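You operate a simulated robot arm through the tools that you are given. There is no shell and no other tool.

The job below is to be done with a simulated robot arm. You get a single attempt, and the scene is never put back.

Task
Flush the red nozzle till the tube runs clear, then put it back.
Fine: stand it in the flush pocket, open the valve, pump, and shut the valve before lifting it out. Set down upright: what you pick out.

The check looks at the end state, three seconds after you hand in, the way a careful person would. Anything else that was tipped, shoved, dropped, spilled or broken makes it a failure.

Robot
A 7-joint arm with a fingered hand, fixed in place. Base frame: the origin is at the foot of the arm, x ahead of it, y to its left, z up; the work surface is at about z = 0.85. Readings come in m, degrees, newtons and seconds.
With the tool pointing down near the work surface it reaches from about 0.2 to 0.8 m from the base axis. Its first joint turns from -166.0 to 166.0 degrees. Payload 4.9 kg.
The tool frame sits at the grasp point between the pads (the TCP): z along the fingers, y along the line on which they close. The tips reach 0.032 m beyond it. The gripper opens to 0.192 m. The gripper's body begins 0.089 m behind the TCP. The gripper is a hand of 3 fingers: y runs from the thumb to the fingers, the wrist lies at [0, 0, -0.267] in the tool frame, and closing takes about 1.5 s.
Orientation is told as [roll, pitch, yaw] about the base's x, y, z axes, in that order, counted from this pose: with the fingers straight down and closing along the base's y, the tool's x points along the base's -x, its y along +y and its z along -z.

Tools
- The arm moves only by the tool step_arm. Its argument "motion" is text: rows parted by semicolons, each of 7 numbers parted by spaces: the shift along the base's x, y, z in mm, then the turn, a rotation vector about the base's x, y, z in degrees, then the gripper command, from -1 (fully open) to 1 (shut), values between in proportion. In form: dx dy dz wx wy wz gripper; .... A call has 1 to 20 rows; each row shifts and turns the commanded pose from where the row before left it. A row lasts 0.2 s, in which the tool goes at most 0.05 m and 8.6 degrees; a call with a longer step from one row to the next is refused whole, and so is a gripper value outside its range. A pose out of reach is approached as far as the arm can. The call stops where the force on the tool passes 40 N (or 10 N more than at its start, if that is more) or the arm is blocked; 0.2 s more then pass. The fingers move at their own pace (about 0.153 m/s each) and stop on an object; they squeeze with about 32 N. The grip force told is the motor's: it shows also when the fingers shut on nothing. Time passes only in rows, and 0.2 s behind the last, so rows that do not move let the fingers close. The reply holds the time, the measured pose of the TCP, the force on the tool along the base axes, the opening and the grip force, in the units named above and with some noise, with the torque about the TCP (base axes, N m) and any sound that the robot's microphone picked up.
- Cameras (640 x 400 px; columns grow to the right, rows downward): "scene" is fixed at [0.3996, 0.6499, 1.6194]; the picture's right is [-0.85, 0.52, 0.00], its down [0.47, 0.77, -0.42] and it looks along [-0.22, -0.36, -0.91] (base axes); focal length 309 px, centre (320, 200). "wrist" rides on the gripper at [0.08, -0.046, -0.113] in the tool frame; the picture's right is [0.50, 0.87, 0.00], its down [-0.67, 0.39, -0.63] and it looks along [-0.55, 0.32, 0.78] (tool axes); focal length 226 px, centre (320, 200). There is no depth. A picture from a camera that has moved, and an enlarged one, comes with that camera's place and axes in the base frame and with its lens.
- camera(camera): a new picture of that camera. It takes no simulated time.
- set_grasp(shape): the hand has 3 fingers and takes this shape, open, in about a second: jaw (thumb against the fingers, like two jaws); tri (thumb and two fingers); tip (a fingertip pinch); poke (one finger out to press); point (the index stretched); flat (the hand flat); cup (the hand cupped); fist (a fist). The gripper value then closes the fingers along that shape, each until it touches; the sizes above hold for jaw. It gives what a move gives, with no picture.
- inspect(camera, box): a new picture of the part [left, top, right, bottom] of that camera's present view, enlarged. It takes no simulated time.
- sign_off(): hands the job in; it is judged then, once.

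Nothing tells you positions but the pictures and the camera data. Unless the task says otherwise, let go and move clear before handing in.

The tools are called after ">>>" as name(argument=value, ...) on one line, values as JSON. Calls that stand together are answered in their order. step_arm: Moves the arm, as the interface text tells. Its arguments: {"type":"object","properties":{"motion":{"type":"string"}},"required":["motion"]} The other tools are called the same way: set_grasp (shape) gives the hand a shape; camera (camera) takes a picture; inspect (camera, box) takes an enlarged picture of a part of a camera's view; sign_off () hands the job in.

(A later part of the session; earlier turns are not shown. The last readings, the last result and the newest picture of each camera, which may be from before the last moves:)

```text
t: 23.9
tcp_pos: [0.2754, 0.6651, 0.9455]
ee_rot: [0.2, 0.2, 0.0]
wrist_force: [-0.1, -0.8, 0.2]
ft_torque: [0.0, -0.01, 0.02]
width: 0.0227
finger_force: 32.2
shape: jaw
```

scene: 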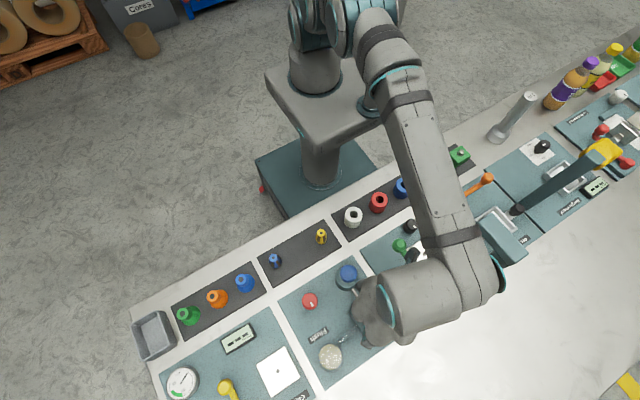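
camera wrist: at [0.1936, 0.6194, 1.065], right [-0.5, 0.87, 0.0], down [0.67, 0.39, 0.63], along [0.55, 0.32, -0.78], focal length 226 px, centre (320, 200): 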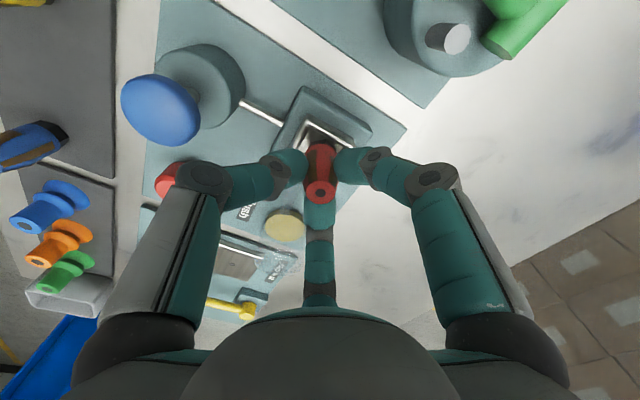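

>>> step_arm(motion="0 0 -1 0 0 0 1; 0 0 0 0 0 0 1")

```text
t: 24.5
tcp_pos: [0.275, 0.6647, 0.9456]
ee_rot: [0.3, 0.1, 0.0]
wrist_force: [0.9, -1.2, 2.7]
ft_torque: [-0.05, -0.03, 0.02]
width: 0.0226
finger_force: 31.8
shape: jaw
```

Light contact (2.7 N) at the same height as before the sideways shift confirms it's the floor. I'll open the fingers just a little and check that the nozzle stands on its own.

>>> step_arm(motion="0 0 0 0 0 0 0.74; 0 0 0 0 0 0 0.7; 0 0 0 0 0 0 0.65; 0 0 0 0 0 0 0.6; 0 0 0 0 0 0 0.6")

>>> inspect(camera="wrist", box=[270, 95, 370, 205])

```text
t: 25.7
tcp_pos: [0.2761, 0.6653, 0.9447]
ee_rot: [0.3, 0.1, -0.1]
wrist_force: [0.0, -0.3, 0.5]
ft_torque: [0.01, 0.02, 0.0]
width: 0.0383
finger_force: 0.1
shape: jaw
```

```text
3.64 times, centred on (320, 150) of wrist
camera zoom: at [0.1949, 0.6179, 1.0571], right [-0.5, 0.87, 0.0], down [0.67, 0.39, 0.63], along [0.55, 0.32, -0.78], focal length 822 px, centre (320, 382)
```

zoom: 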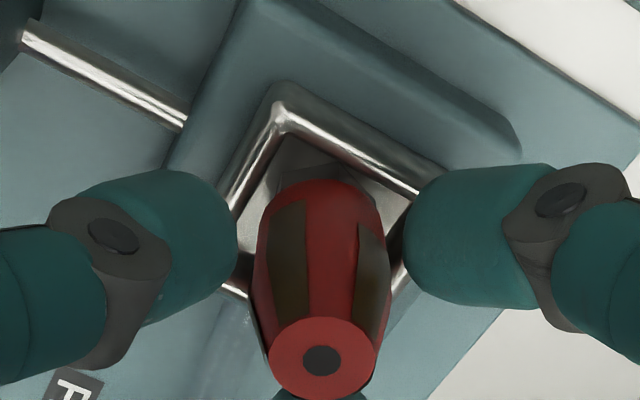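

The nozzle is standing upright in the pocket by itself. I'll open slightly more and back straight up.

>>> step_arm(motion="0 0 0 0 0 0 0.5; 0 0 0 0 0 0 0.45; 0 0 10 0 0 0 0.45; 0 0 20 0 0 0 0.45; 0 0 40 0 0 0 0.45; 0 0 40 0 0 0 0.45; 0 0 0 0 0 0 0.45")

>>> camera(camera="wrist")

>>> inspect(camera="wrist", box=[260, 60, 380, 200])

```text
t: 27.3
tcp_pos: [0.2758, 0.6658, 1.055]
ee_rot: [0.0, 0.1, 0.0]
wrist_force: [0.2, 0.0, 0.0]
ft_torque: [0.0, 0.03, -0.03]
width: 0.0527
finger_force: 0.0
shape: jaw
```

```text
taken
camera wrist: at [0.1949, 0.6189, 1.1669], right [-0.5, 0.87, 0.0], down [0.67, 0.39, 0.63], along [0.55, 0.32, -0.78], focal length 226 px, centre (320, 200)
```

wrist: 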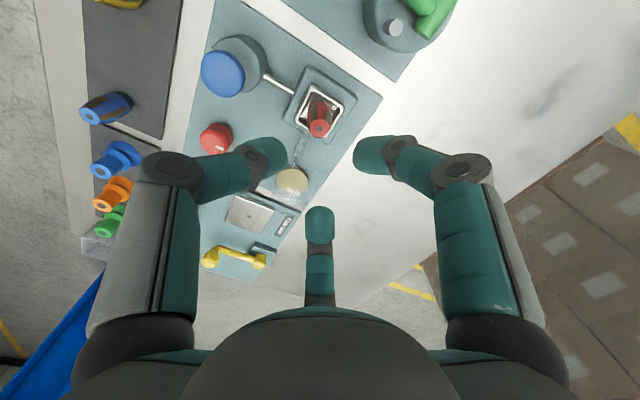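

```text
2.86 times, centred on (320, 130) of wrist
camera zoom: at [0.1949, 0.6189, 1.1669], right [-0.5, 0.87, 0.0], down [0.67, 0.39, 0.63], along [0.55, 0.32, -0.78], focal length 646 px, centre (320, 400)
```

zoom: 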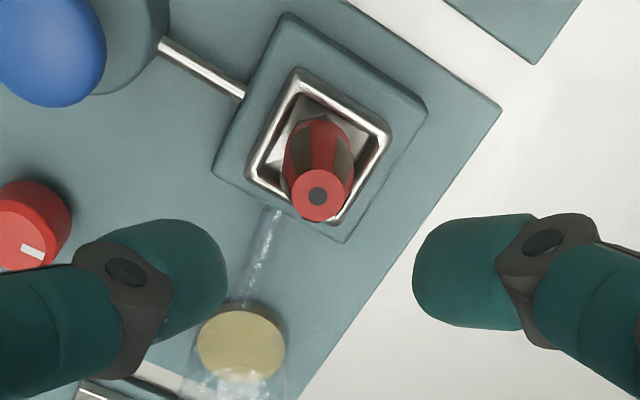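

The nozzle stands in the pocket. Next I'll move above the red valve knob and study its pointer.

>>> step_arm(motion="33 -34 0 0 0 0 0.45; 33 -34 0 0 0 0 0.45; 33 -33.5 -15 0 0 0 0.45; 0 0 0 0 0 0 0.45; 0 0 0 0 0 0 0.45")

>>> inspect(camera="wrist", box=[260, 60, 380, 200])

>>> inspect(camera="scene", box=[310, 260, 410, 380])

```text
t: 28.5
tcp_pos: [0.374, 0.5637, 1.0379]
ee_rot: [0.2, 0.0, 0.0]
wrist_force: [0.6, 0.1, -0.6]
ft_torque: [0.02, -0.02, 0.01]
width: 0.0527
finger_force: 0.1
shape: jaw
```

```text
2.86 times, centred on (320, 130) of wrist
camera zoom: at [0.294, 0.5168, 1.1502], right [-0.5, 0.87, 0.0], down [0.67, 0.39, 0.63], along [0.55, 0.32, -0.78], focal length 646 px, centre (320, 400)
```

zoom: 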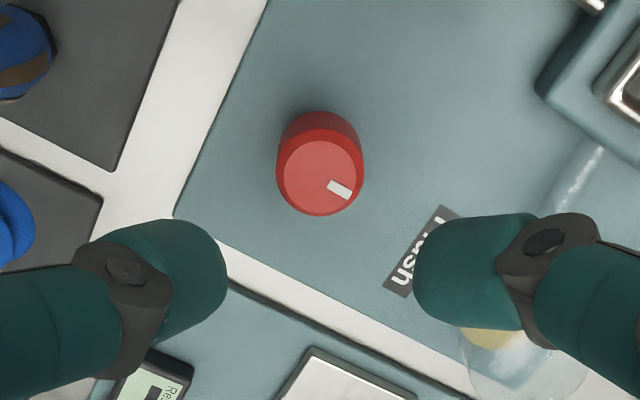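

```text
3.33 times, centred on (360, 320) of scene
camera zoom: at [0.3996, 0.6499, 1.6194], right [-0.85, 0.52, 0.0], down [0.47, 0.77, -0.42], along [-0.22, -0.36, -0.91], focal length 1031 px, centre (187, -200)
```

zoom: 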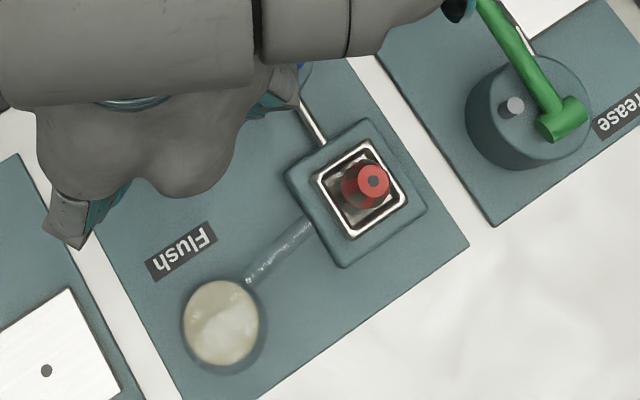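

The knob is about 34 mm across, with its top at z ≈ 0.899 and its pointer along +y. To keep the knuckles away from the pump while turning up to 90°, I'll first yaw the hand −75° in the air, so the sweep ends near +15°.

>>> step_arm(motion="0 0 0 0 0 -8.4 0.45; 0 0 0 0 0 -8.4 0.45; 0 0 0 0 0 -8.4 0.45; 0 0 0 0 0 -8.4 0.45; 0 0 0 0 0 -8.4 0.45; 0 0 0 0 0 -8.4 0.45; 0 0 0 0 0 -8.4 0.45; 0 0 0 0 0 -8.4 0.45; 0 0 0 0 0 -7.8 0.45; 0 0 0 0 0 0 0.45; 0 0 0 0 0 0 0.45")

>>> camera(camera="wrist")

>>> camera(camera="scene")

```text
t: 30.9
tcp_pos: [0.3749, 0.5626, 1.0398]
ee_rot: [0.2, 0.1, -75.0]
wrist_force: [0.0, -0.1, 0.3]
ft_torque: [0.0, -0.01, 0.01]
width: 0.0524
finger_force: 0.0
shape: jaw
```

```text
taken
camera wrist: at [0.3084, 0.6272, 1.1513], right [0.71, 0.71, 0.0], down [0.55, -0.55, 0.63], along [0.45, -0.44, -0.78], focal length 226 px, centre (320, 200)
```

wrist: 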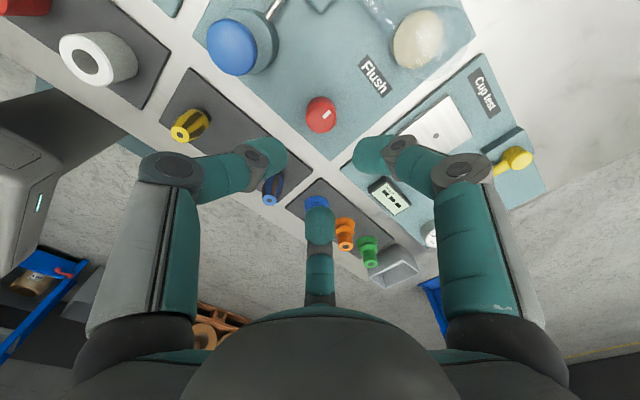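

```text
taken
```

scene: 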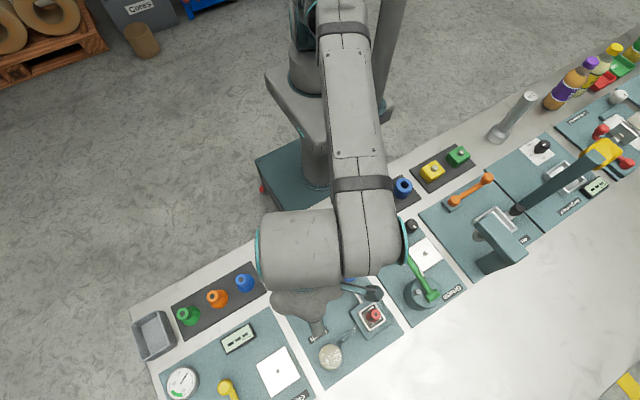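

The wrist is at yaw −75° without trouble. I'll check the knob's alignment in this view.

>>> inspect(camera="wrist", box=[260, 70, 380, 170])

>>> inspect(camera="wrist", box=[190, 0, 330, 90])

>>> inspect(camera="scene", box=[280, 260, 400, 380])

```text
4.00 times, centred on (320, 120) of wrist
camera zoom: at [0.3084, 0.6272, 1.1513], right [0.71, 0.71, 0.0], down [0.55, -0.55, 0.63], along [0.45, -0.44, -0.78], focal length 904 px, centre (320, 520)
```

zoom: 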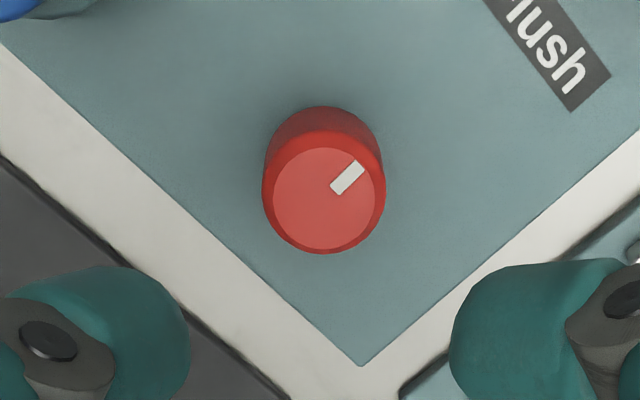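

```text
4.44 times, centred on (260, 45) of wrist
camera zoom: at [0.3084, 0.6272, 1.1513], right [0.71, 0.71, 0.0], down [0.55, -0.55, 0.63], along [0.45, -0.44, -0.78], focal length 1005 px, centre (587, 889)
```

zoom: 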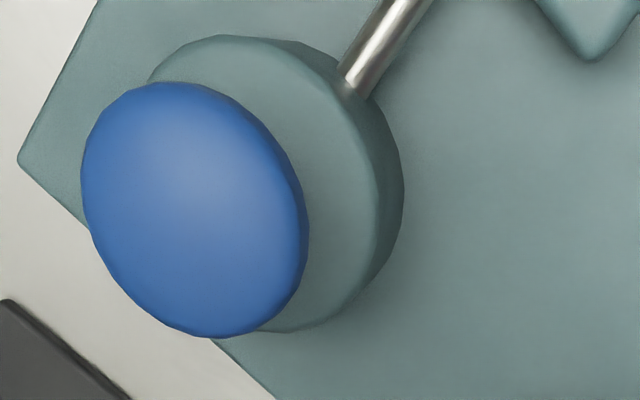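

```text
3.33 times, centred on (340, 320) of scene
camera zoom: at [0.3996, 0.6499, 1.6194], right [-0.85, 0.52, 0.0], down [0.47, 0.77, -0.42], along [-0.22, -0.36, -0.91], focal length 1031 px, centre (253, -200)
```

zoom: 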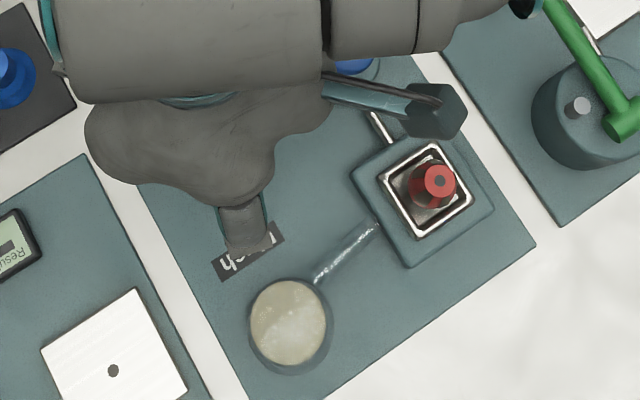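

The knob's axis is at about (0.374, 0.563) with its top near 0.896. I'll recentre, narrow the opening and go down to it in two stages.

>>> step_arm(motion="0.5 1.5 -20 0 0 0 0.53; 0 0 -30 0 0 0 0.53; 0 0 -30 0 0 0 0.53; 0 0 -12 0 0 0 0.53; 0 0 0 0 0 0 0.53; 0 0 0 0 0 0 0.53")

>>> camera(camera="wrist")

>>> inspect(camera="scene", box=[280, 240, 400, 360])

```text
t: 32.3
tcp_pos: [0.3749, 0.5651, 0.9472]
ee_rot: [0.1, 0.1, -75.0]
wrist_force: [0.2, -0.5, -0.2]
ft_torque: [0.02, 0.0, -0.01]
width: 0.0455
finger_force: 0.0
shape: jaw
```

```text
taken
camera wrist: at [0.3083, 0.6294, 1.0594], right [0.71, 0.71, 0.0], down [0.55, -0.55, 0.63], along [0.45, -0.44, -0.78], focal length 226 px, centre (320, 200)
```

wrist: 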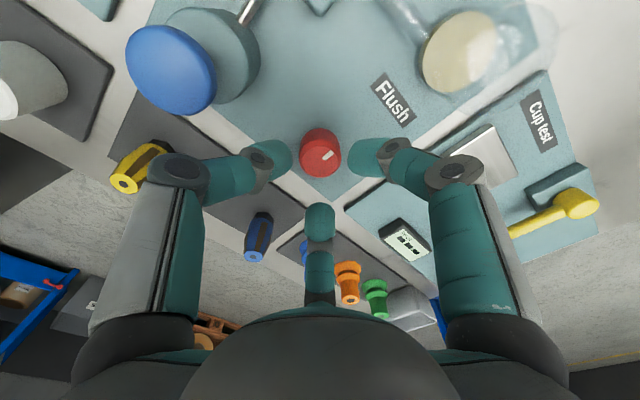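

```text
3.33 times, centred on (340, 300) of scene
camera zoom: at [0.3996, 0.6499, 1.6194], right [-0.85, 0.52, 0.0], down [0.47, 0.77, -0.42], along [-0.22, -0.36, -0.91], focal length 1031 px, centre (253, -133)
```

zoom: 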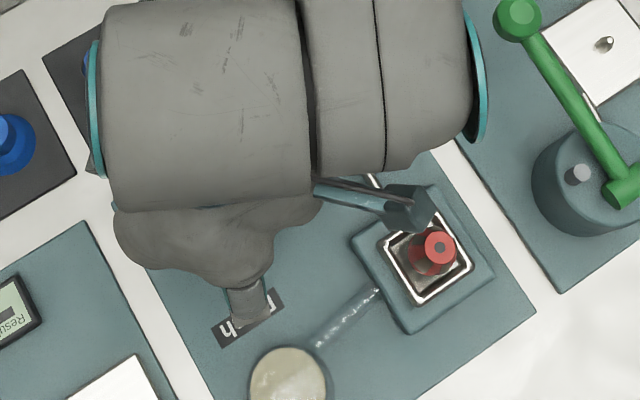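

>>> inspect(camera="wrist", box=[240, 90, 400, 220])

```text
3.08 times, centred on (320, 155) of wrist
camera zoom: at [0.3083, 0.6294, 1.0594], right [0.71, 0.71, 0.0], down [0.55, -0.55, 0.63], along [0.45, -0.44, -0.78], focal length 696 px, centre (320, 338)
```

zoom: 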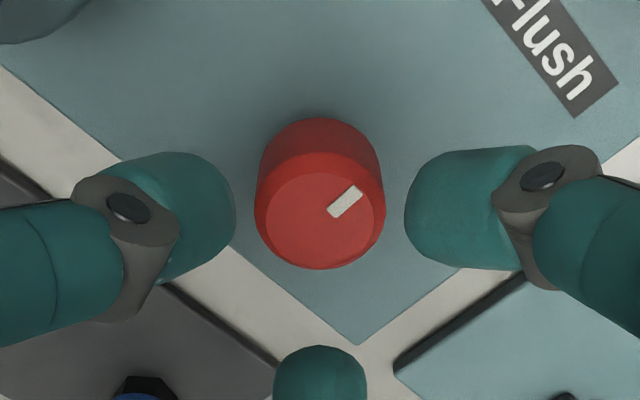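

The knob is exactly on the tool axis with its top at z 0.896. I'll lower 40 mm and grip it.

>>> step_arm(motion="0 0 -14 0 0 0 0.53; 0 0 -14 0 0 0 0.53; 0 0 -11 0 0 0 0.53; 0 0 0 0 0 0 0.53; 0 0 0 0 0 0 0.53")

>>> camera(camera="wrist")

>>> inspect(camera="scene", box=[280, 240, 400, 360])

```text
t: 33.5
tcp_pos: [0.377, 0.5644, 0.909]
ee_rot: [0.1, 0.1, -75.1]
wrist_force: [0.5, -0.4, -0.8]
ft_torque: [-0.02, 0.02, 0.0]
width: 0.0455
finger_force: 0.2
shape: jaw
```

```text
taken
camera wrist: at [0.3099, 0.6281, 1.0205], right [0.71, 0.71, 0.0], down [0.55, -0.55, 0.63], along [0.45, -0.44, -0.78], focal length 226 px, centre (320, 200)
```

wrist: 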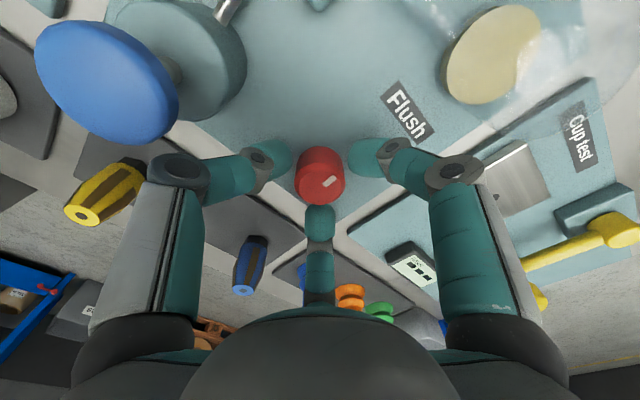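

```text
3.33 times, centred on (340, 300) of scene
camera zoom: at [0.3996, 0.6499, 1.6194], right [-0.85, 0.52, 0.0], down [0.47, 0.77, -0.42], along [-0.22, -0.36, -0.91], focal length 1031 px, centre (253, -133)
```

zoom: 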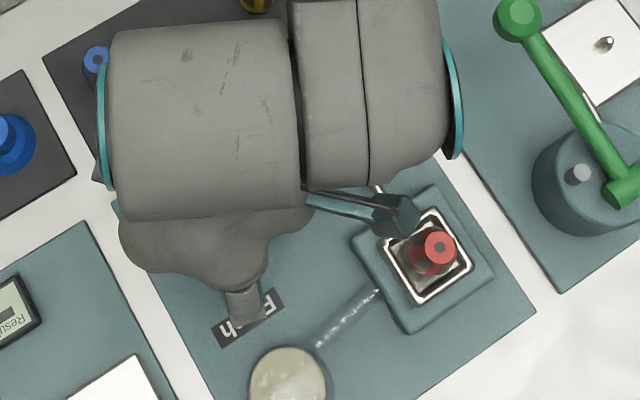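

The fingers are around the knob and clear of the pump. I'll close on it.

>>> step_arm(motion="-0.5 0.5 0 0 0 0 0.6; 0 0 0 0 0 0 0.7; 0 0 0 0 0 0 0.8; 0 0 0 0 0 0 1; 0 0 0 0 0 0 1; 0 0 0 0 0 0 1")

>>> inspect(camera="wrist", box=[240, 100, 400, 260])

```text
t: 34.9
tcp_pos: [0.3737, 0.5643, 0.9073]
ee_rot: [0.0, 0.1, -75.0]
wrist_force: [-1.5, 1.5, -4.9]
ft_torque: [0.04, 0.07, -0.04]
width: 0.0282
finger_force: 31.9
shape: jaw
```

```text
2.50 times, centred on (320, 180) of wrist
camera zoom: at [0.3087, 0.6288, 1.02], right [0.71, 0.71, 0.0], down [0.55, -0.55, 0.63], along [0.45, -0.45, -0.78], focal length 565 px, centre (320, 250)
```

zoom: 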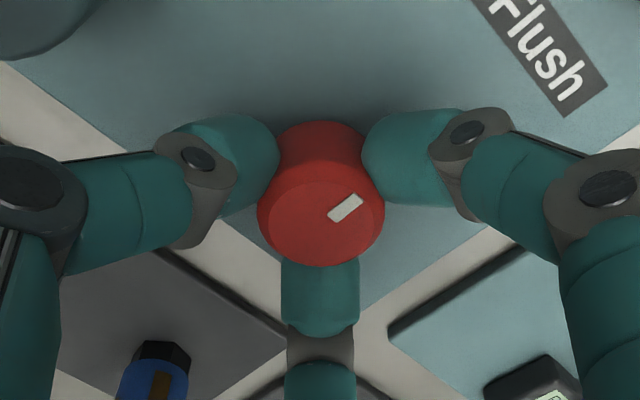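

The knob is gripped (32 N). I'll try a small counter-clockwise turn and watch the torque to learn which way it opens.

>>> step_arm(motion="0 0 0 0 0 5 1; 0 0 0 0 0 5 1; 0 0 0 0 0 5 1; 0 0 0 0 0 0 1")

>>> inspect(camera="wrist", box=[240, 100, 400, 260])

```text
t: 35.9
tcp_pos: [0.3739, 0.565, 0.9081]
ee_rot: [0.2, 0.1, -59.9]
wrist_force: [-5.5, 9.6, -8.2]
ft_torque: [0.12, 0.15, -0.35]
width: 0.0279
finger_force: 31.8
shape: jaw
```

```text
2.50 times, centred on (320, 180) of wrist
camera zoom: at [0.2936, 0.6107, 1.0202], right [0.5, 0.87, 0.0], down [0.67, -0.39, 0.63], along [0.55, -0.31, -0.78], focal length 565 px, centre (320, 250)
```

zoom: 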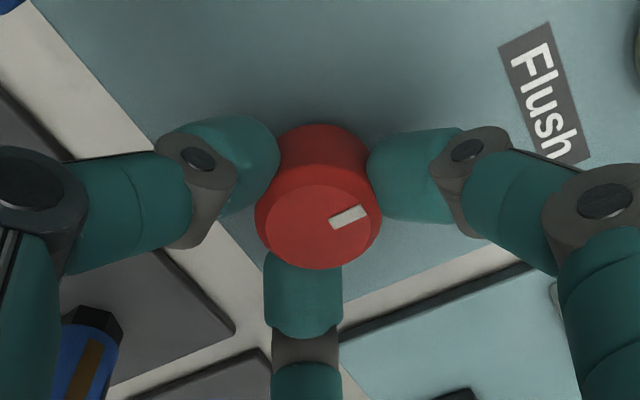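

The hand turned but the pointer stayed along +y with a −0.35 N·m reaction, so counter-clockwise is against the stop. I'll ease back clockwise and see whether the knob follows.

>>> step_arm(motion="0 0 0 0 0 -5 1; 0 0 0 0 0 -5 1; 0 0 0 0 0 -5 1; 0 0 0 0 0 -5 1; 0 0 0 0 0 0 1")

>>> inspect(camera="wrist", box=[240, 100, 400, 260])

```text
t: 37.1
tcp_pos: [0.3745, 0.5656, 0.9094]
ee_rot: [0.2, 0.1, -80.0]
wrist_force: [1.2, 7.6, -10.9]
ft_torque: [0.23, -0.01, 0.03]
width: 0.0278
finger_force: 32.0
shape: jaw
```

```text
2.50 times, centred on (320, 180) of wrist
camera zoom: at [0.3145, 0.6343, 1.0204], right [0.77, 0.64, 0.0], down [0.5, -0.6, 0.63], along [0.41, -0.48, -0.78], focal length 565 px, centre (320, 250)
```

zoom: 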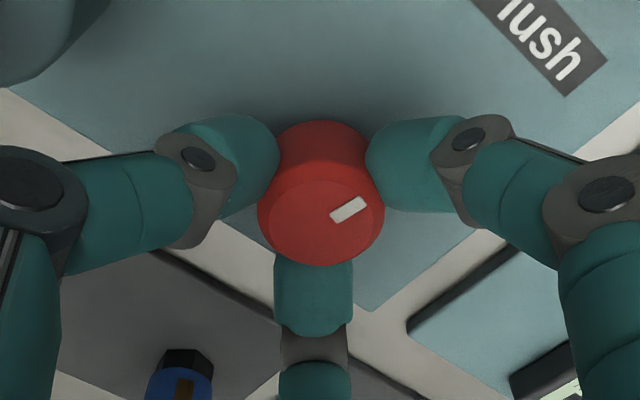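

The pointer turned about 17° clockwise with almost no torque, so clockwise opens it. I'll let go, rise, re-clock the hand to yaw +15° and regrip for a long clockwise turn that stays clear of the pump.

>>> step_arm(motion="0 0 0 0 0 0 0.6; 0 0 0 0 0 0 0.53; 0 0 0 0 0 0 0.53; 0 0 15 0 0 0 0.53; 0 0 30 0 0 0 0.53; 0 0 20 0 0 0 0.53; 0 0 0 0 0 0 0.53")

>>> step_arm(motion="0 0 0 0 0 8 0.53; 0 0 0 0 0 8 0.53; 0 0 0 0 0 8 0.53; 0 0 0 0 0 8 0.53; 0 0 0 0 0 8 0.53; 0 0 0 0 0 8 0.53; 0 0 0 0 0 8 0.53; 0 0 0 0 0 8 0.53; 0 0 0 0 0 8 0.53; 0 0 0 0 0 8 0.53; 0 0 0 0 0 8 0.53; 0 0 0 0 0 7 0.53; 0 0 0 0 0 0 0.53; 0 0 0 0 0 0 0.53")

>>> camera(camera="wrist")

>>> inspect(camera="wrist", box=[240, 80, 400, 220])

```text
t: 38.7
tcp_pos: [0.3742, 0.566, 0.9745]
ee_rot: [0.1, 0.0, -80.0]
wrist_force: [0.8, 0.0, 0.7]
ft_torque: [-0.05, 0.0, 0.0]
width: 0.045
finger_force: 0.1
shape: jaw
```

```text
t: 41.7
tcp_pos: [0.3738, 0.5652, 0.9738]
ee_rot: [0.2, 0.1, 15.1]
wrist_force: [0.4, -1.0, -0.4]
ft_torque: [-0.01, 0.0, 0.05]
width: 0.0449
finger_force: 0.1
shape: jaw
```

```text
taken
camera wrist: at [0.309, 0.499, 1.0852], right [-0.71, 0.71, 0.0], down [0.55, 0.55, 0.63], along [0.44, 0.45, -0.78], focal length 226 px, centre (320, 200)
```

wrist: 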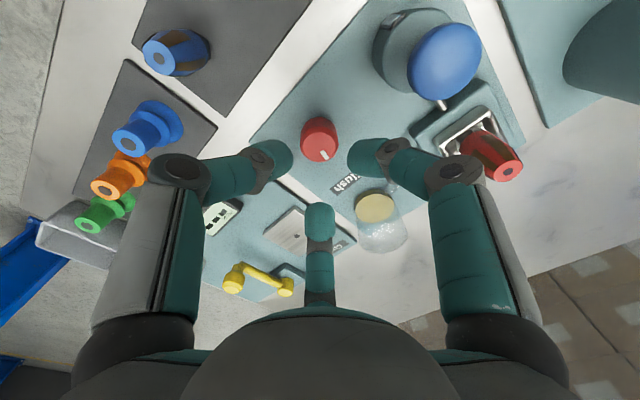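

```text
2.86 times, centred on (320, 150) of wrist
camera zoom: at [0.309, 0.499, 1.0852], right [-0.71, 0.71, 0.0], down [0.55, 0.55, 0.63], along [0.44, 0.45, -0.78], focal length 646 px, centre (320, 343)
```

zoom: 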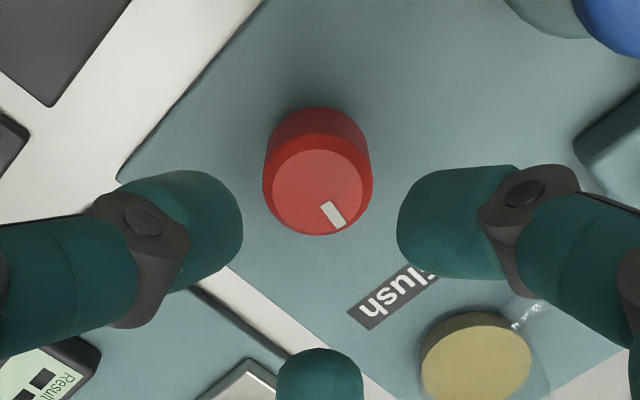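

The pointer is now at about 73° and the knob is on axis. I'll lower and regrip.

>>> step_arm(motion="0.3 -0.3 -20 0 0 0 0.53; 0 0 -20 0 0 0 0.53; 0 0 -15 0 0 0 0.53; 0 0 -10 0 0 0 0.53; 0 0 0 0 0 0 0.53; 0 0 0 0 0 0 0.65; 0 0 0 0 0 0 0.8; 0 0 0 0 0 0 1; 0 0 0 0 0 0 1; 0 0 0 0 0 0 1")

>>> inspect(camera="wrist", box=[240, 100, 400, 260])

```text
t: 43.9
tcp_pos: [0.3738, 0.5643, 0.9072]
ee_rot: [0.1, 0.1, 15.0]
wrist_force: [1.9, 0.0, -5.9]
ft_torque: [0.0, -0.05, 0.0]
width: 0.0292
finger_force: 32.0
shape: jaw
```

```text
2.50 times, centred on (320, 180) of wrist
camera zoom: at [0.3089, 0.4988, 1.0197], right [-0.71, 0.71, 0.0], down [0.55, 0.55, 0.63], along [0.44, 0.45, -0.78], focal length 565 px, centre (320, 250)
```

zoom: 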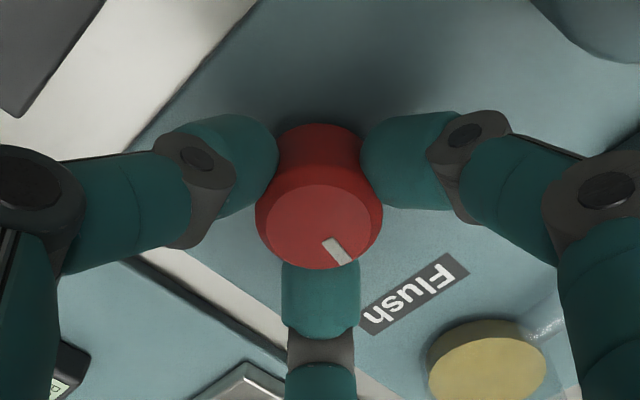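

Regripped on the knob. I'll turn clockwise in stages and watch the torque.

>>> step_arm(motion="0 0 0 0 0 -7 1; 0 0 0 0 0 -7 1; 0 0 0 0 0 -7 1; 0 0 0 0 0 -7 1; 0 0 0 0 0 -7 1; 0 0 0 0 0 0 1")

>>> inspect(camera="wrist", box=[240, 100, 400, 260])

```text
t: 45.3
tcp_pos: [0.3736, 0.5653, 0.9082]
ee_rot: [0.1, 0.1, -20.1]
wrist_force: [1.5, 1.3, -10.3]
ft_torque: [0.03, -0.06, 0.04]
width: 0.0289
finger_force: 31.8
shape: jaw
```

```text
2.50 times, centred on (320, 180) of wrist
camera zoom: at [0.2829, 0.5479, 1.0198], right [-0.17, 0.98, 0.0], down [0.76, 0.13, 0.63], along [0.62, 0.11, -0.78], focal length 565 px, centre (320, 250)
```

zoom: 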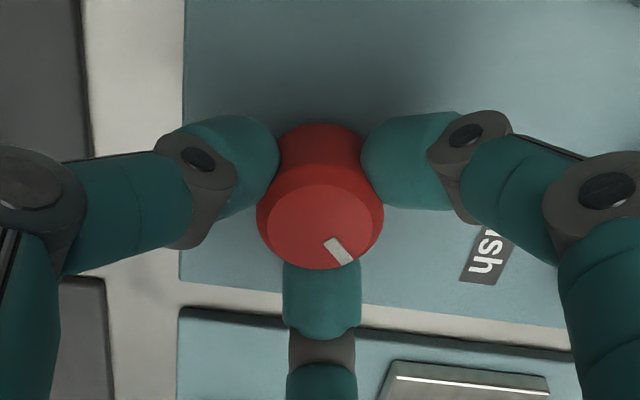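

The knob is following the hand (pointer now about 38°) with low torque. I'll keep turning.

>>> step_arm(motion="0 0 0 0 0 -6 1; 0 0 0 0 0 -6 1; 0 0 0 0 0 -6 1; 0 0 0 0 0 -6 1; 0 0 0 0 0 -4 1; 0 0 0 0 0 0 1")

>>> inspect(camera="wrist", box=[240, 100, 400, 260])

```text
t: 46.7
tcp_pos: [0.3743, 0.5651, 0.908]
ee_rot: [0.1, 0.1, -48.1]
wrist_force: [-1.7, 2.1, -8.2]
ft_torque: [0.07, 0.05, 0.05]
width: 0.0289
finger_force: 32.0
shape: jaw
```

```text
2.50 times, centred on (320, 180) of wrist
camera zoom: at [0.2861, 0.5924, 1.0197], right [0.31, 0.95, 0.0], down [0.74, -0.24, 0.63], along [0.6, -0.19, -0.78], focal length 565 px, centre (320, 250)
```

zoom: 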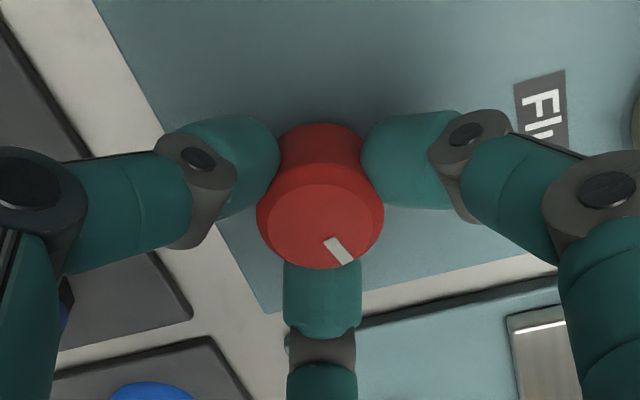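

The pointer is now near 10°. I'll continue in small steps to find the stop.

>>> step_arm(motion="0 0 0 0 0 -4 1; 0 0 0 0 0 -4 1; 0 0 0 0 0 -4 1; 0 0 0 0 0 0 1")

>>> inspect(camera="wrist", box=[240, 100, 400, 260])

```text
t: 47.7
tcp_pos: [0.3755, 0.5642, 0.908]
ee_rot: [0.2, 0.0, -60.0]
wrist_force: [-3.1, 4.1, -4.9]
ft_torque: [0.11, 0.13, 0.01]
width: 0.0293
finger_force: 31.5
shape: jaw
```

```text
2.50 times, centred on (320, 180) of wrist
camera zoom: at [0.2941, 0.6099, 1.0196], right [0.5, 0.87, 0.0], down [0.67, -0.39, 0.63], along [0.55, -0.31, -0.78], focal length 565 px, centre (320, 250)
```

zoom: 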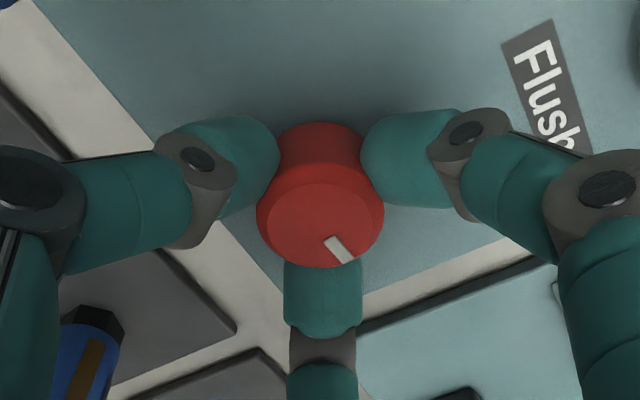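

No stop yet, and the pointer is about along +x (roughly 90° turned). I'll go a little further to see whether it stops there.

>>> step_arm(motion="0 0 0 0 0 -4 1; 0 0 0 0 0 -4 1; 0 0 0 0 0 0 1")

>>> inspect(camera="wrist", box=[240, 100, 400, 260])

```text
t: 48.5
tcp_pos: [0.3759, 0.5645, 0.9069]
ee_rot: [0.1, 0.1, -68.0]
wrist_force: [-0.7, 1.1, -7.1]
ft_torque: [0.02, 0.04, 0.13]
width: 0.029
finger_force: 32.0
shape: jaw
```

```text
2.50 times, centred on (320, 180) of wrist
camera zoom: at [0.3014, 0.6205, 1.0196], right [0.62, 0.79, 0.0], down [0.61, -0.48, 0.63], along [0.5, -0.39, -0.78], focal length 565 px, centre (320, 250)
```

zoom: 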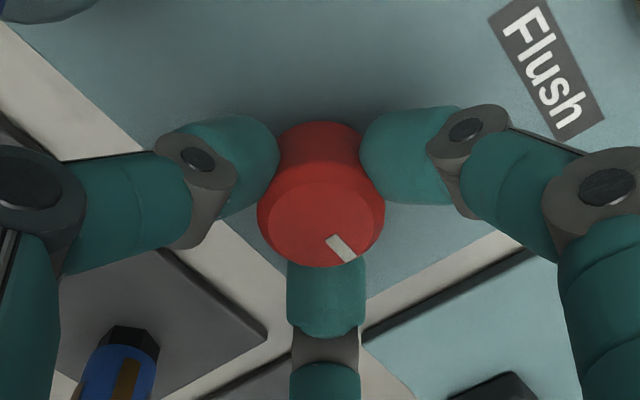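

A resisting torque (+0.13) is starting to show. I'll go one more small step to confirm the stop.

>>> step_arm(motion="0 0 0 0 0 -4 1; 0 0 0 0 0 0 1")

>>> inspect(camera="wrist", box=[240, 100, 400, 260])

```text
t: 49.1
tcp_pos: [0.3745, 0.5643, 0.9082]
ee_rot: [0.2, 0.1, -72.0]
wrist_force: [3.0, -5.1, -5.1]
ft_torque: [0.0, 0.05, 0.28]
width: 0.029
finger_force: 32.5
shape: jaw
```

```text
2.50 times, centred on (320, 180) of wrist
camera zoom: at [0.3054, 0.6249, 1.0195], right [0.67, 0.74, 0.0], down [0.57, -0.52, 0.63], along [0.47, -0.42, -0.77], focal length 565 px, centre (320, 250)
```

zoom: 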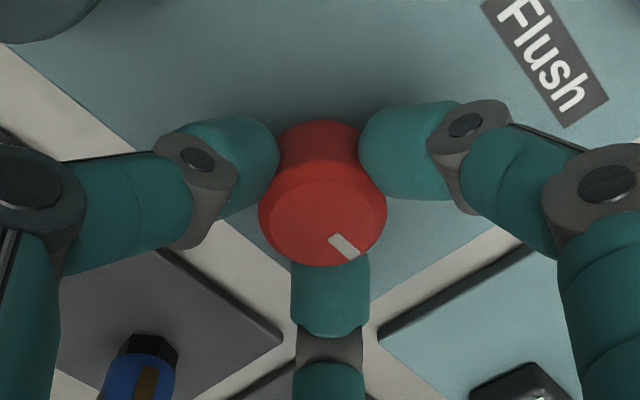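

The torque rose to 0.28 with the knob holding still, so the valve is at its fully open stop. I'll release, rise and check the scene before pumping.

>>> step_arm(motion="0 0 0 0 0 0 0.65; 0 0 0 0 0 0 0.53; 0 0 0 0 0 0 0.53; 0 0 15 0 0 0 0.53; 0 0 35 0 0 0 0.53; 0 0 45 0 0 0 0.53; 0 0 30 0 0 0 0.53; 0 0 0 0 0 0 0.53")

>>> camera(camera="wrist")

>>> inspect(camera="scene", box=[280, 250, 420, 390])

```text
t: 50.9
tcp_pos: [0.373, 0.5637, 1.0331]
ee_rot: [0.0, 0.2, -72.0]
wrist_force: [0.3, -0.5, 0.3]
ft_torque: [0.01, 0.03, 0.03]
width: 0.0453
finger_force: 0.1
shape: jaw
```

```text
taken
camera wrist: at [0.3041, 0.6252, 1.1455], right [0.67, 0.74, 0.0], down [0.58, -0.52, 0.63], along [0.47, -0.42, -0.78], focal length 226 px, centre (320, 200)
```

wrist: 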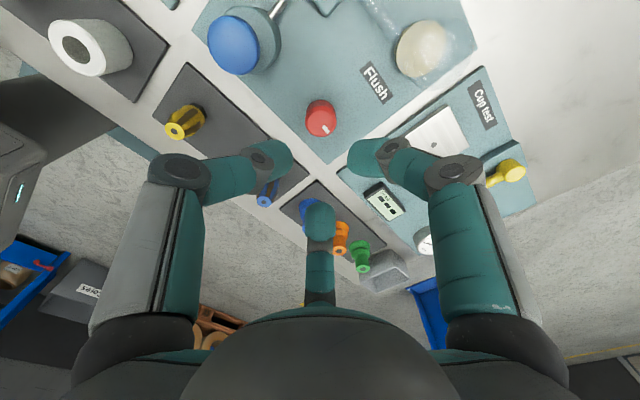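

```text
2.86 times, centred on (350, 320) of scene
camera zoom: at [0.3996, 0.6499, 1.6194], right [-0.85, 0.52, 0.0], down [0.47, 0.77, -0.42], along [-0.22, -0.36, -0.91], focal length 883 px, centre (234, -143)
```

zoom: 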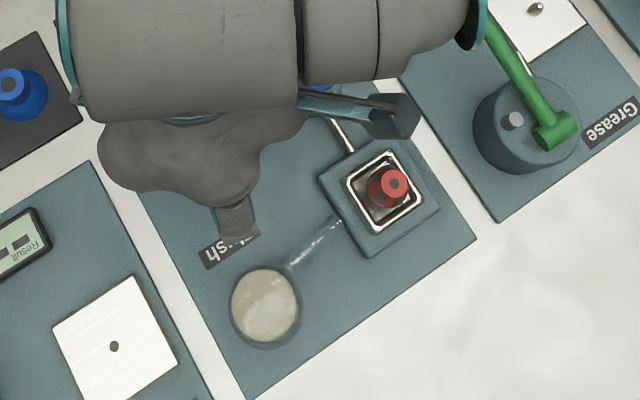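

The nozzle is still standing and the valve pointer is turned to +x. I'll close the hand into a compact press, square it to yaw 0 and go above the blue pump dome.

>>> step_arm(motion="-10 0 10 0 0 8 0.6; -10 0 0 0 0 8 0.7; -10 0 0 0 0 8 0.8; -10 0 0 0 0 8 0.9; -10 0 0 0 0 8 1; -10 0 0 0 0 8 1; -10 0 0 0 0 8 1; -10 1 0 0 0 8 1; -20 0 0 0 0 8 1; 0 0 0 0 0 0 1; 0 0 0 0 0 0 1")

>>> camera(camera="wrist")

>>> inspect(camera="wrist", box=[240, 60, 400, 220])

>>> inspect(camera="scene", box=[280, 230, 420, 390])

```text
t: 53.3
tcp_pos: [0.2748, 0.5647, 1.0432]
ee_rot: [0.2, 0.1, 0.1]
wrist_force: [0.4, -0.5, -0.1]
ft_torque: [-0.01, -0.01, 0.01]
width: 0.0
finger_force: 32.3
shape: jaw
```

```text
taken
camera wrist: at [0.1941, 0.5184, 1.1548], right [-0.5, 0.87, 0.0], down [0.67, 0.39, 0.63], along [0.55, 0.32, -0.78], focal length 226 px, centre (320, 200)
```

wrist: 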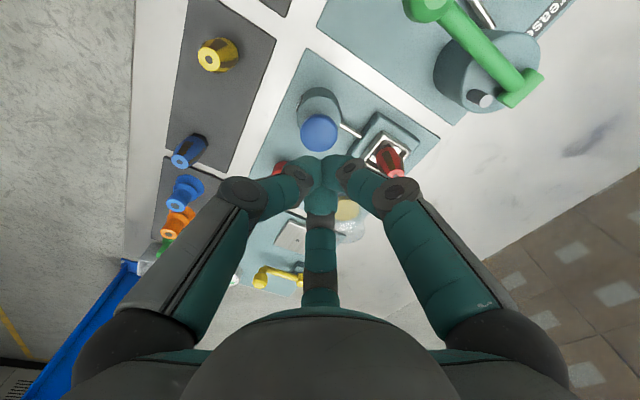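

```text
2.50 times, centred on (320, 140) of wrist
camera zoom: at [0.1941, 0.5184, 1.1548], right [-0.5, 0.87, 0.0], down [0.67, 0.39, 0.63], along [0.55, 0.32, -0.78], focal length 565 px, centre (320, 350)
```

zoom: 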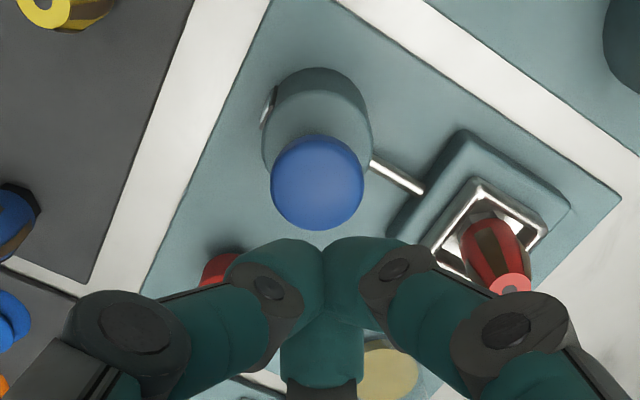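

```text
2.50 times, centred on (350, 310) of scene
camera zoom: at [0.3996, 0.6499, 1.6194], right [-0.85, 0.52, 0.0], down [0.47, 0.77, -0.42], along [-0.22, -0.36, -0.91], focal length 773 px, centre (245, -75)
```

zoom: 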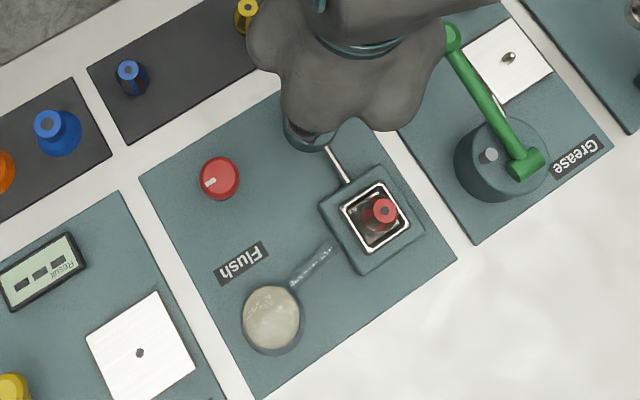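

The hand is centred over the pump dome, and the knob's pointer is confirmed along +x. I'll take a baseline close-up of the tube, then come down towards the dome.

>>> inspect(camera="scene", box=[315, 305, 385, 375])

>>> step_arm(motion="0 0 -20 0 0 0 1; 0 0 -20 0 0 0 1; 0 0 -8 0 0 0 1; 0 0 -4 0 0 0 1; 0 0 -4 0 0 0 1; 0 0 0 0 0 0 1")

>>> inspect(camera="wrist", box=[240, 60, 400, 220])

```text
5.71 times, centred on (350, 340) of scene
camera zoom: at [0.3996, 0.6499, 1.6194], right [-0.85, 0.52, 0.0], down [0.47, 0.77, -0.42], along [-0.22, -0.36, -0.91], focal length 1767 px, centre (149, -600)
```

zoom: 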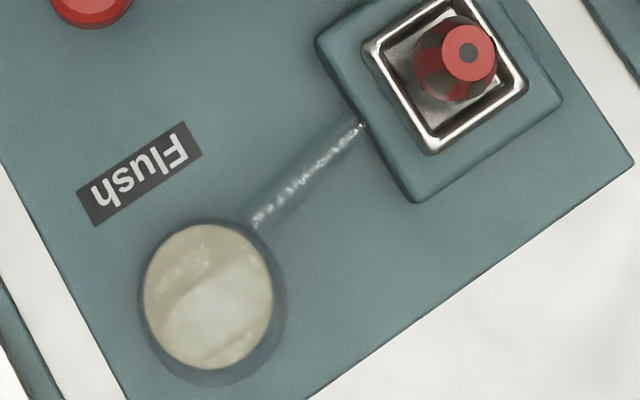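

```text
t: 54.7
tcp_pos: [0.2724, 0.5651, 0.9869]
ee_rot: [0.1, 0.1, 0.1]
wrist_force: [0.4, 0.6, 0.4]
ft_torque: [0.02, -0.03, 0.0]
width: 0.0001
finger_force: 31.4
shape: jaw
```

```text
2.50 times, centred on (320, 140) of wrist
camera zoom: at [0.1935, 0.5189, 1.0993], right [-0.5, 0.87, 0.0], down [0.67, 0.39, 0.63], along [0.55, 0.32, -0.78], focal length 565 px, centre (320, 350)
```

zoom: 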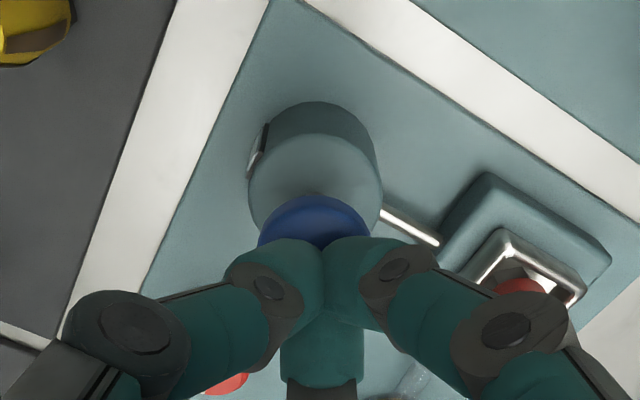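

There's no contact yet. I'll go down in small steps until the dome is felt.

>>> step_arm(motion="0 0 -3 0 0 0 1; 0 0 -3 0 0 0 1; 0 0 -3 0 0 0 1; 0 0 0 0 0 0 1")

```text
t: 55.7
tcp_pos: [0.2755, 0.5653, 0.9786]
ee_rot: [0.2, 0.1, 0.0]
wrist_force: [-0.3, 1.2, 2.9]
ft_torque: [0.0, 0.02, 0.01]
width: 0.0
finger_force: 31.9
shape: jaw
```

Contact with the dome at TCP z ≈ 0.979. I'll press the first stroke gradually and read the force.

>>> step_arm(motion="0 0 -3 0 0 0 1; 0 0 -3 0 0 0 1; 0 0 -3 0 0 0 1; 0 0 0 0 0 0 1")

>>> inspect(camera="scene", box=[315, 305, 385, 375])

```text
t: 56.7
tcp_pos: [0.2741, 0.5657, 0.9684]
ee_rot: [0.2, 0.2, 0.0]
wrist_force: [1.3, -0.8, 4.5]
ft_torque: [-0.02, -0.09, 0.03]
width: 0.0001
finger_force: 32.3
shape: jaw
```

```text
5.71 times, centred on (350, 340) of scene
camera zoom: at [0.3996, 0.6499, 1.6194], right [-0.85, 0.52, 0.0], down [0.47, 0.77, -0.42], along [-0.22, -0.36, -0.91], focal length 1767 px, centre (149, -600)
```

zoom: 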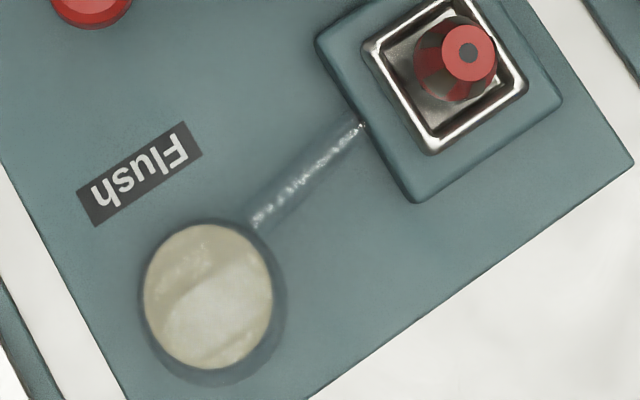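

Soft spring (4.5 N after 10 mm of travel). I'll keep pressing for the full stroke.

>>> step_arm(motion="0 0 -3 0 0 0 1; 0 0 -3 0 0 0 1; 0 0 -3 0 0 0 1; 0 0 0 0 0 0 1")

>>> inspect(camera="scene", box=[315, 305, 385, 375])

>>> inspect(camera="wrist", box=[240, 60, 440, 220])

```text
t: 57.7
tcp_pos: [0.2758, 0.5646, 0.9617]
ee_rot: [0.1, 0.1, -0.1]
wrist_force: [-0.2, 1.5, 6.9]
ft_torque: [0.06, -0.01, 0.0]
width: 0.0
finger_force: 31.8
shape: jaw
heard: click
```

```text
5.71 times, centred on (350, 340) of scene
camera zoom: at [0.3996, 0.6499, 1.6194], right [-0.85, 0.52, 0.0], down [0.47, 0.77, -0.42], along [-0.22, -0.36, -0.91], focal length 1767 px, centre (149, -600)
```

zoom: 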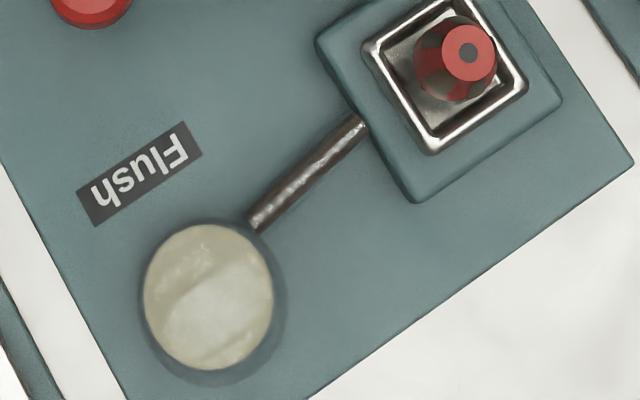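

```text
2.50 times, centred on (340, 140) of wrist
camera zoom: at [0.1943, 0.519, 1.0727], right [-0.5, 0.87, 0.0], down [0.67, 0.39, 0.63], along [0.55, 0.32, -0.78], focal length 565 px, centre (270, 350)
```

zoom: 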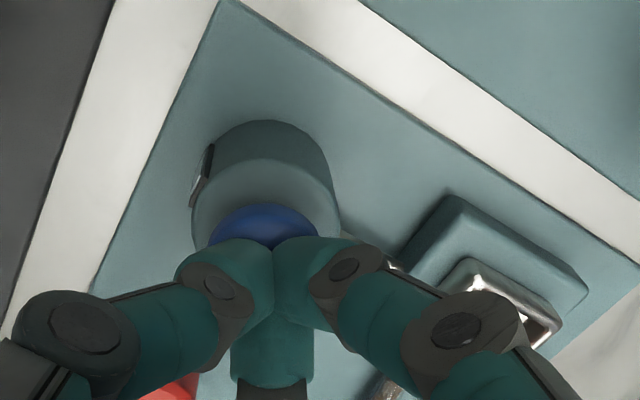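

A click, and the tube now runs dark brown, so the valve is open and the pump works. I'll do a full release and another stroke, then check the tube colour each time.

>>> step_arm(motion="0 0 8 0 0 0 1; 0 0 8 0 0 0 1; 0 0 7 0 0 0 1; 0 0 0 0 0 0 1; 0 0 0 0 0 0 1; 0 0 -7 0 0 0 1; 0 0 -6 0 0 0 1; 0 0 -6 0 0 0 1; 0 0 -5 0 0 0 1; 0 0 0 0 0 0 1")

>>> inspect(camera="scene", box=[315, 305, 385, 375])

```text
t: 59.9
tcp_pos: [0.2756, 0.5665, 0.9599]
ee_rot: [0.2, 0.1, 0.0]
wrist_force: [-1.4, 1.7, 8.0]
ft_torque: [0.09, 0.02, 0.05]
width: 0.0
finger_force: 31.7
shape: jaw
heard: click
```

```text
5.71 times, centred on (350, 340) of scene
camera zoom: at [0.3996, 0.6499, 1.6194], right [-0.85, 0.52, 0.0], down [0.47, 0.77, -0.42], along [-0.22, -0.36, -0.91], focal length 1767 px, centre (149, -600)
```

zoom: 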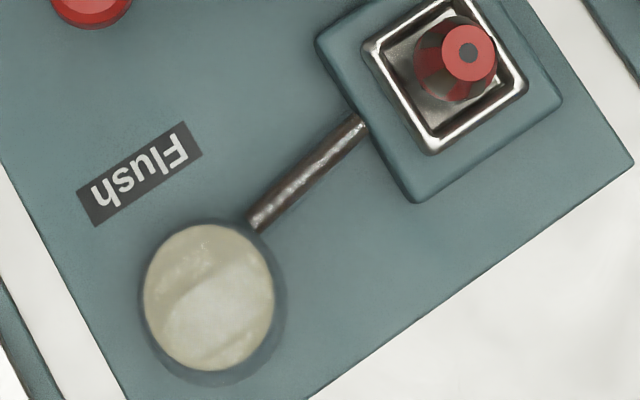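

Second click, and the tube is still dark. The stroke pattern works, so I'll repeat it one stroke at a time.

>>> step_arm(motion="0 0 8 0 0 0 1; 0 0 8 0 0 0 1; 0 0 8 0 0 0 1; 0 0 0 0 0 0 1; 0 0 0 0 0 0 1; 0 0 -7 0 0 0 1; 0 0 -6 0 0 0 1; 0 0 -6 0 0 0 1; 0 0 -5 0 0 0 1; 0 0 0 0 0 0 1")

>>> inspect(camera="scene", box=[315, 305, 385, 375])

```text
t: 62.1
tcp_pos: [0.2744, 0.5661, 0.959]
ee_rot: [0.1, 0.1, 0.0]
wrist_force: [-1.2, 1.9, 7.9]
ft_torque: [0.06, 0.11, 0.02]
width: 0.0
finger_force: 31.8
shape: jaw
heard: click
```

```text
5.71 times, centred on (350, 340) of scene
camera zoom: at [0.3996, 0.6499, 1.6194], right [-0.85, 0.52, 0.0], down [0.47, 0.77, -0.42], along [-0.22, -0.36, -0.91], focal length 1767 px, centre (149, -600)
```

zoom: 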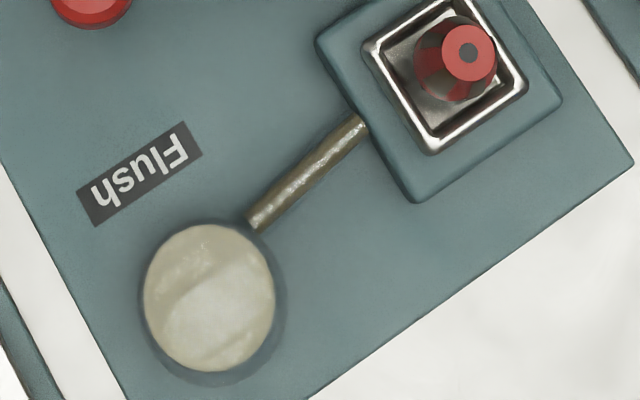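

Third stroke, and the tube has lightened to olive-brown. I'll keep pumping.

>>> step_arm(motion="0 0 8 0 0 0 1; 0 0 8 0 0 0 1; 0 0 8 0 0 0 1; 0 0 0 0 0 0 1; 0 0 0 0 0 0 1; 0 0 -7 0 0 0 1; 0 0 -6 0 0 0 1; 0 0 -6 0 0 0 1; 0 0 -5 0 0 0 1; 0 0 0 0 0 0 1")

>>> inspect(camera="scene", box=[315, 305, 385, 375])

```text
t: 64.3
tcp_pos: [0.275, 0.5656, 0.9591]
ee_rot: [0.2, 0.1, -0.1]
wrist_force: [-1.6, 3.1, 6.5]
ft_torque: [0.11, 0.0, 0.02]
width: 0.0
finger_force: 32.3
shape: jaw
heard: click
```

```text
5.71 times, centred on (350, 340) of scene
camera zoom: at [0.3996, 0.6499, 1.6194], right [-0.85, 0.52, 0.0], down [0.47, 0.77, -0.42], along [-0.22, -0.36, -0.91], focal length 1767 px, centre (149, -600)
```

zoom: 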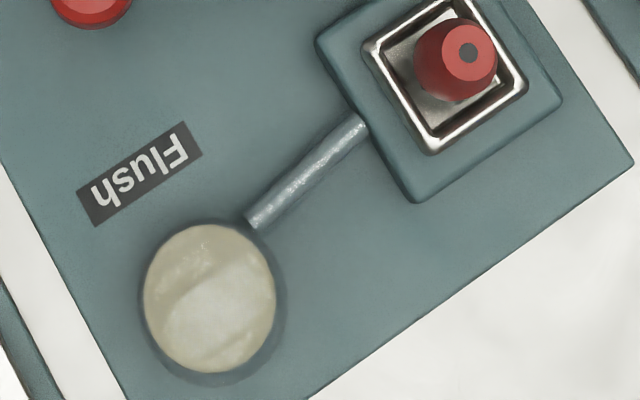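

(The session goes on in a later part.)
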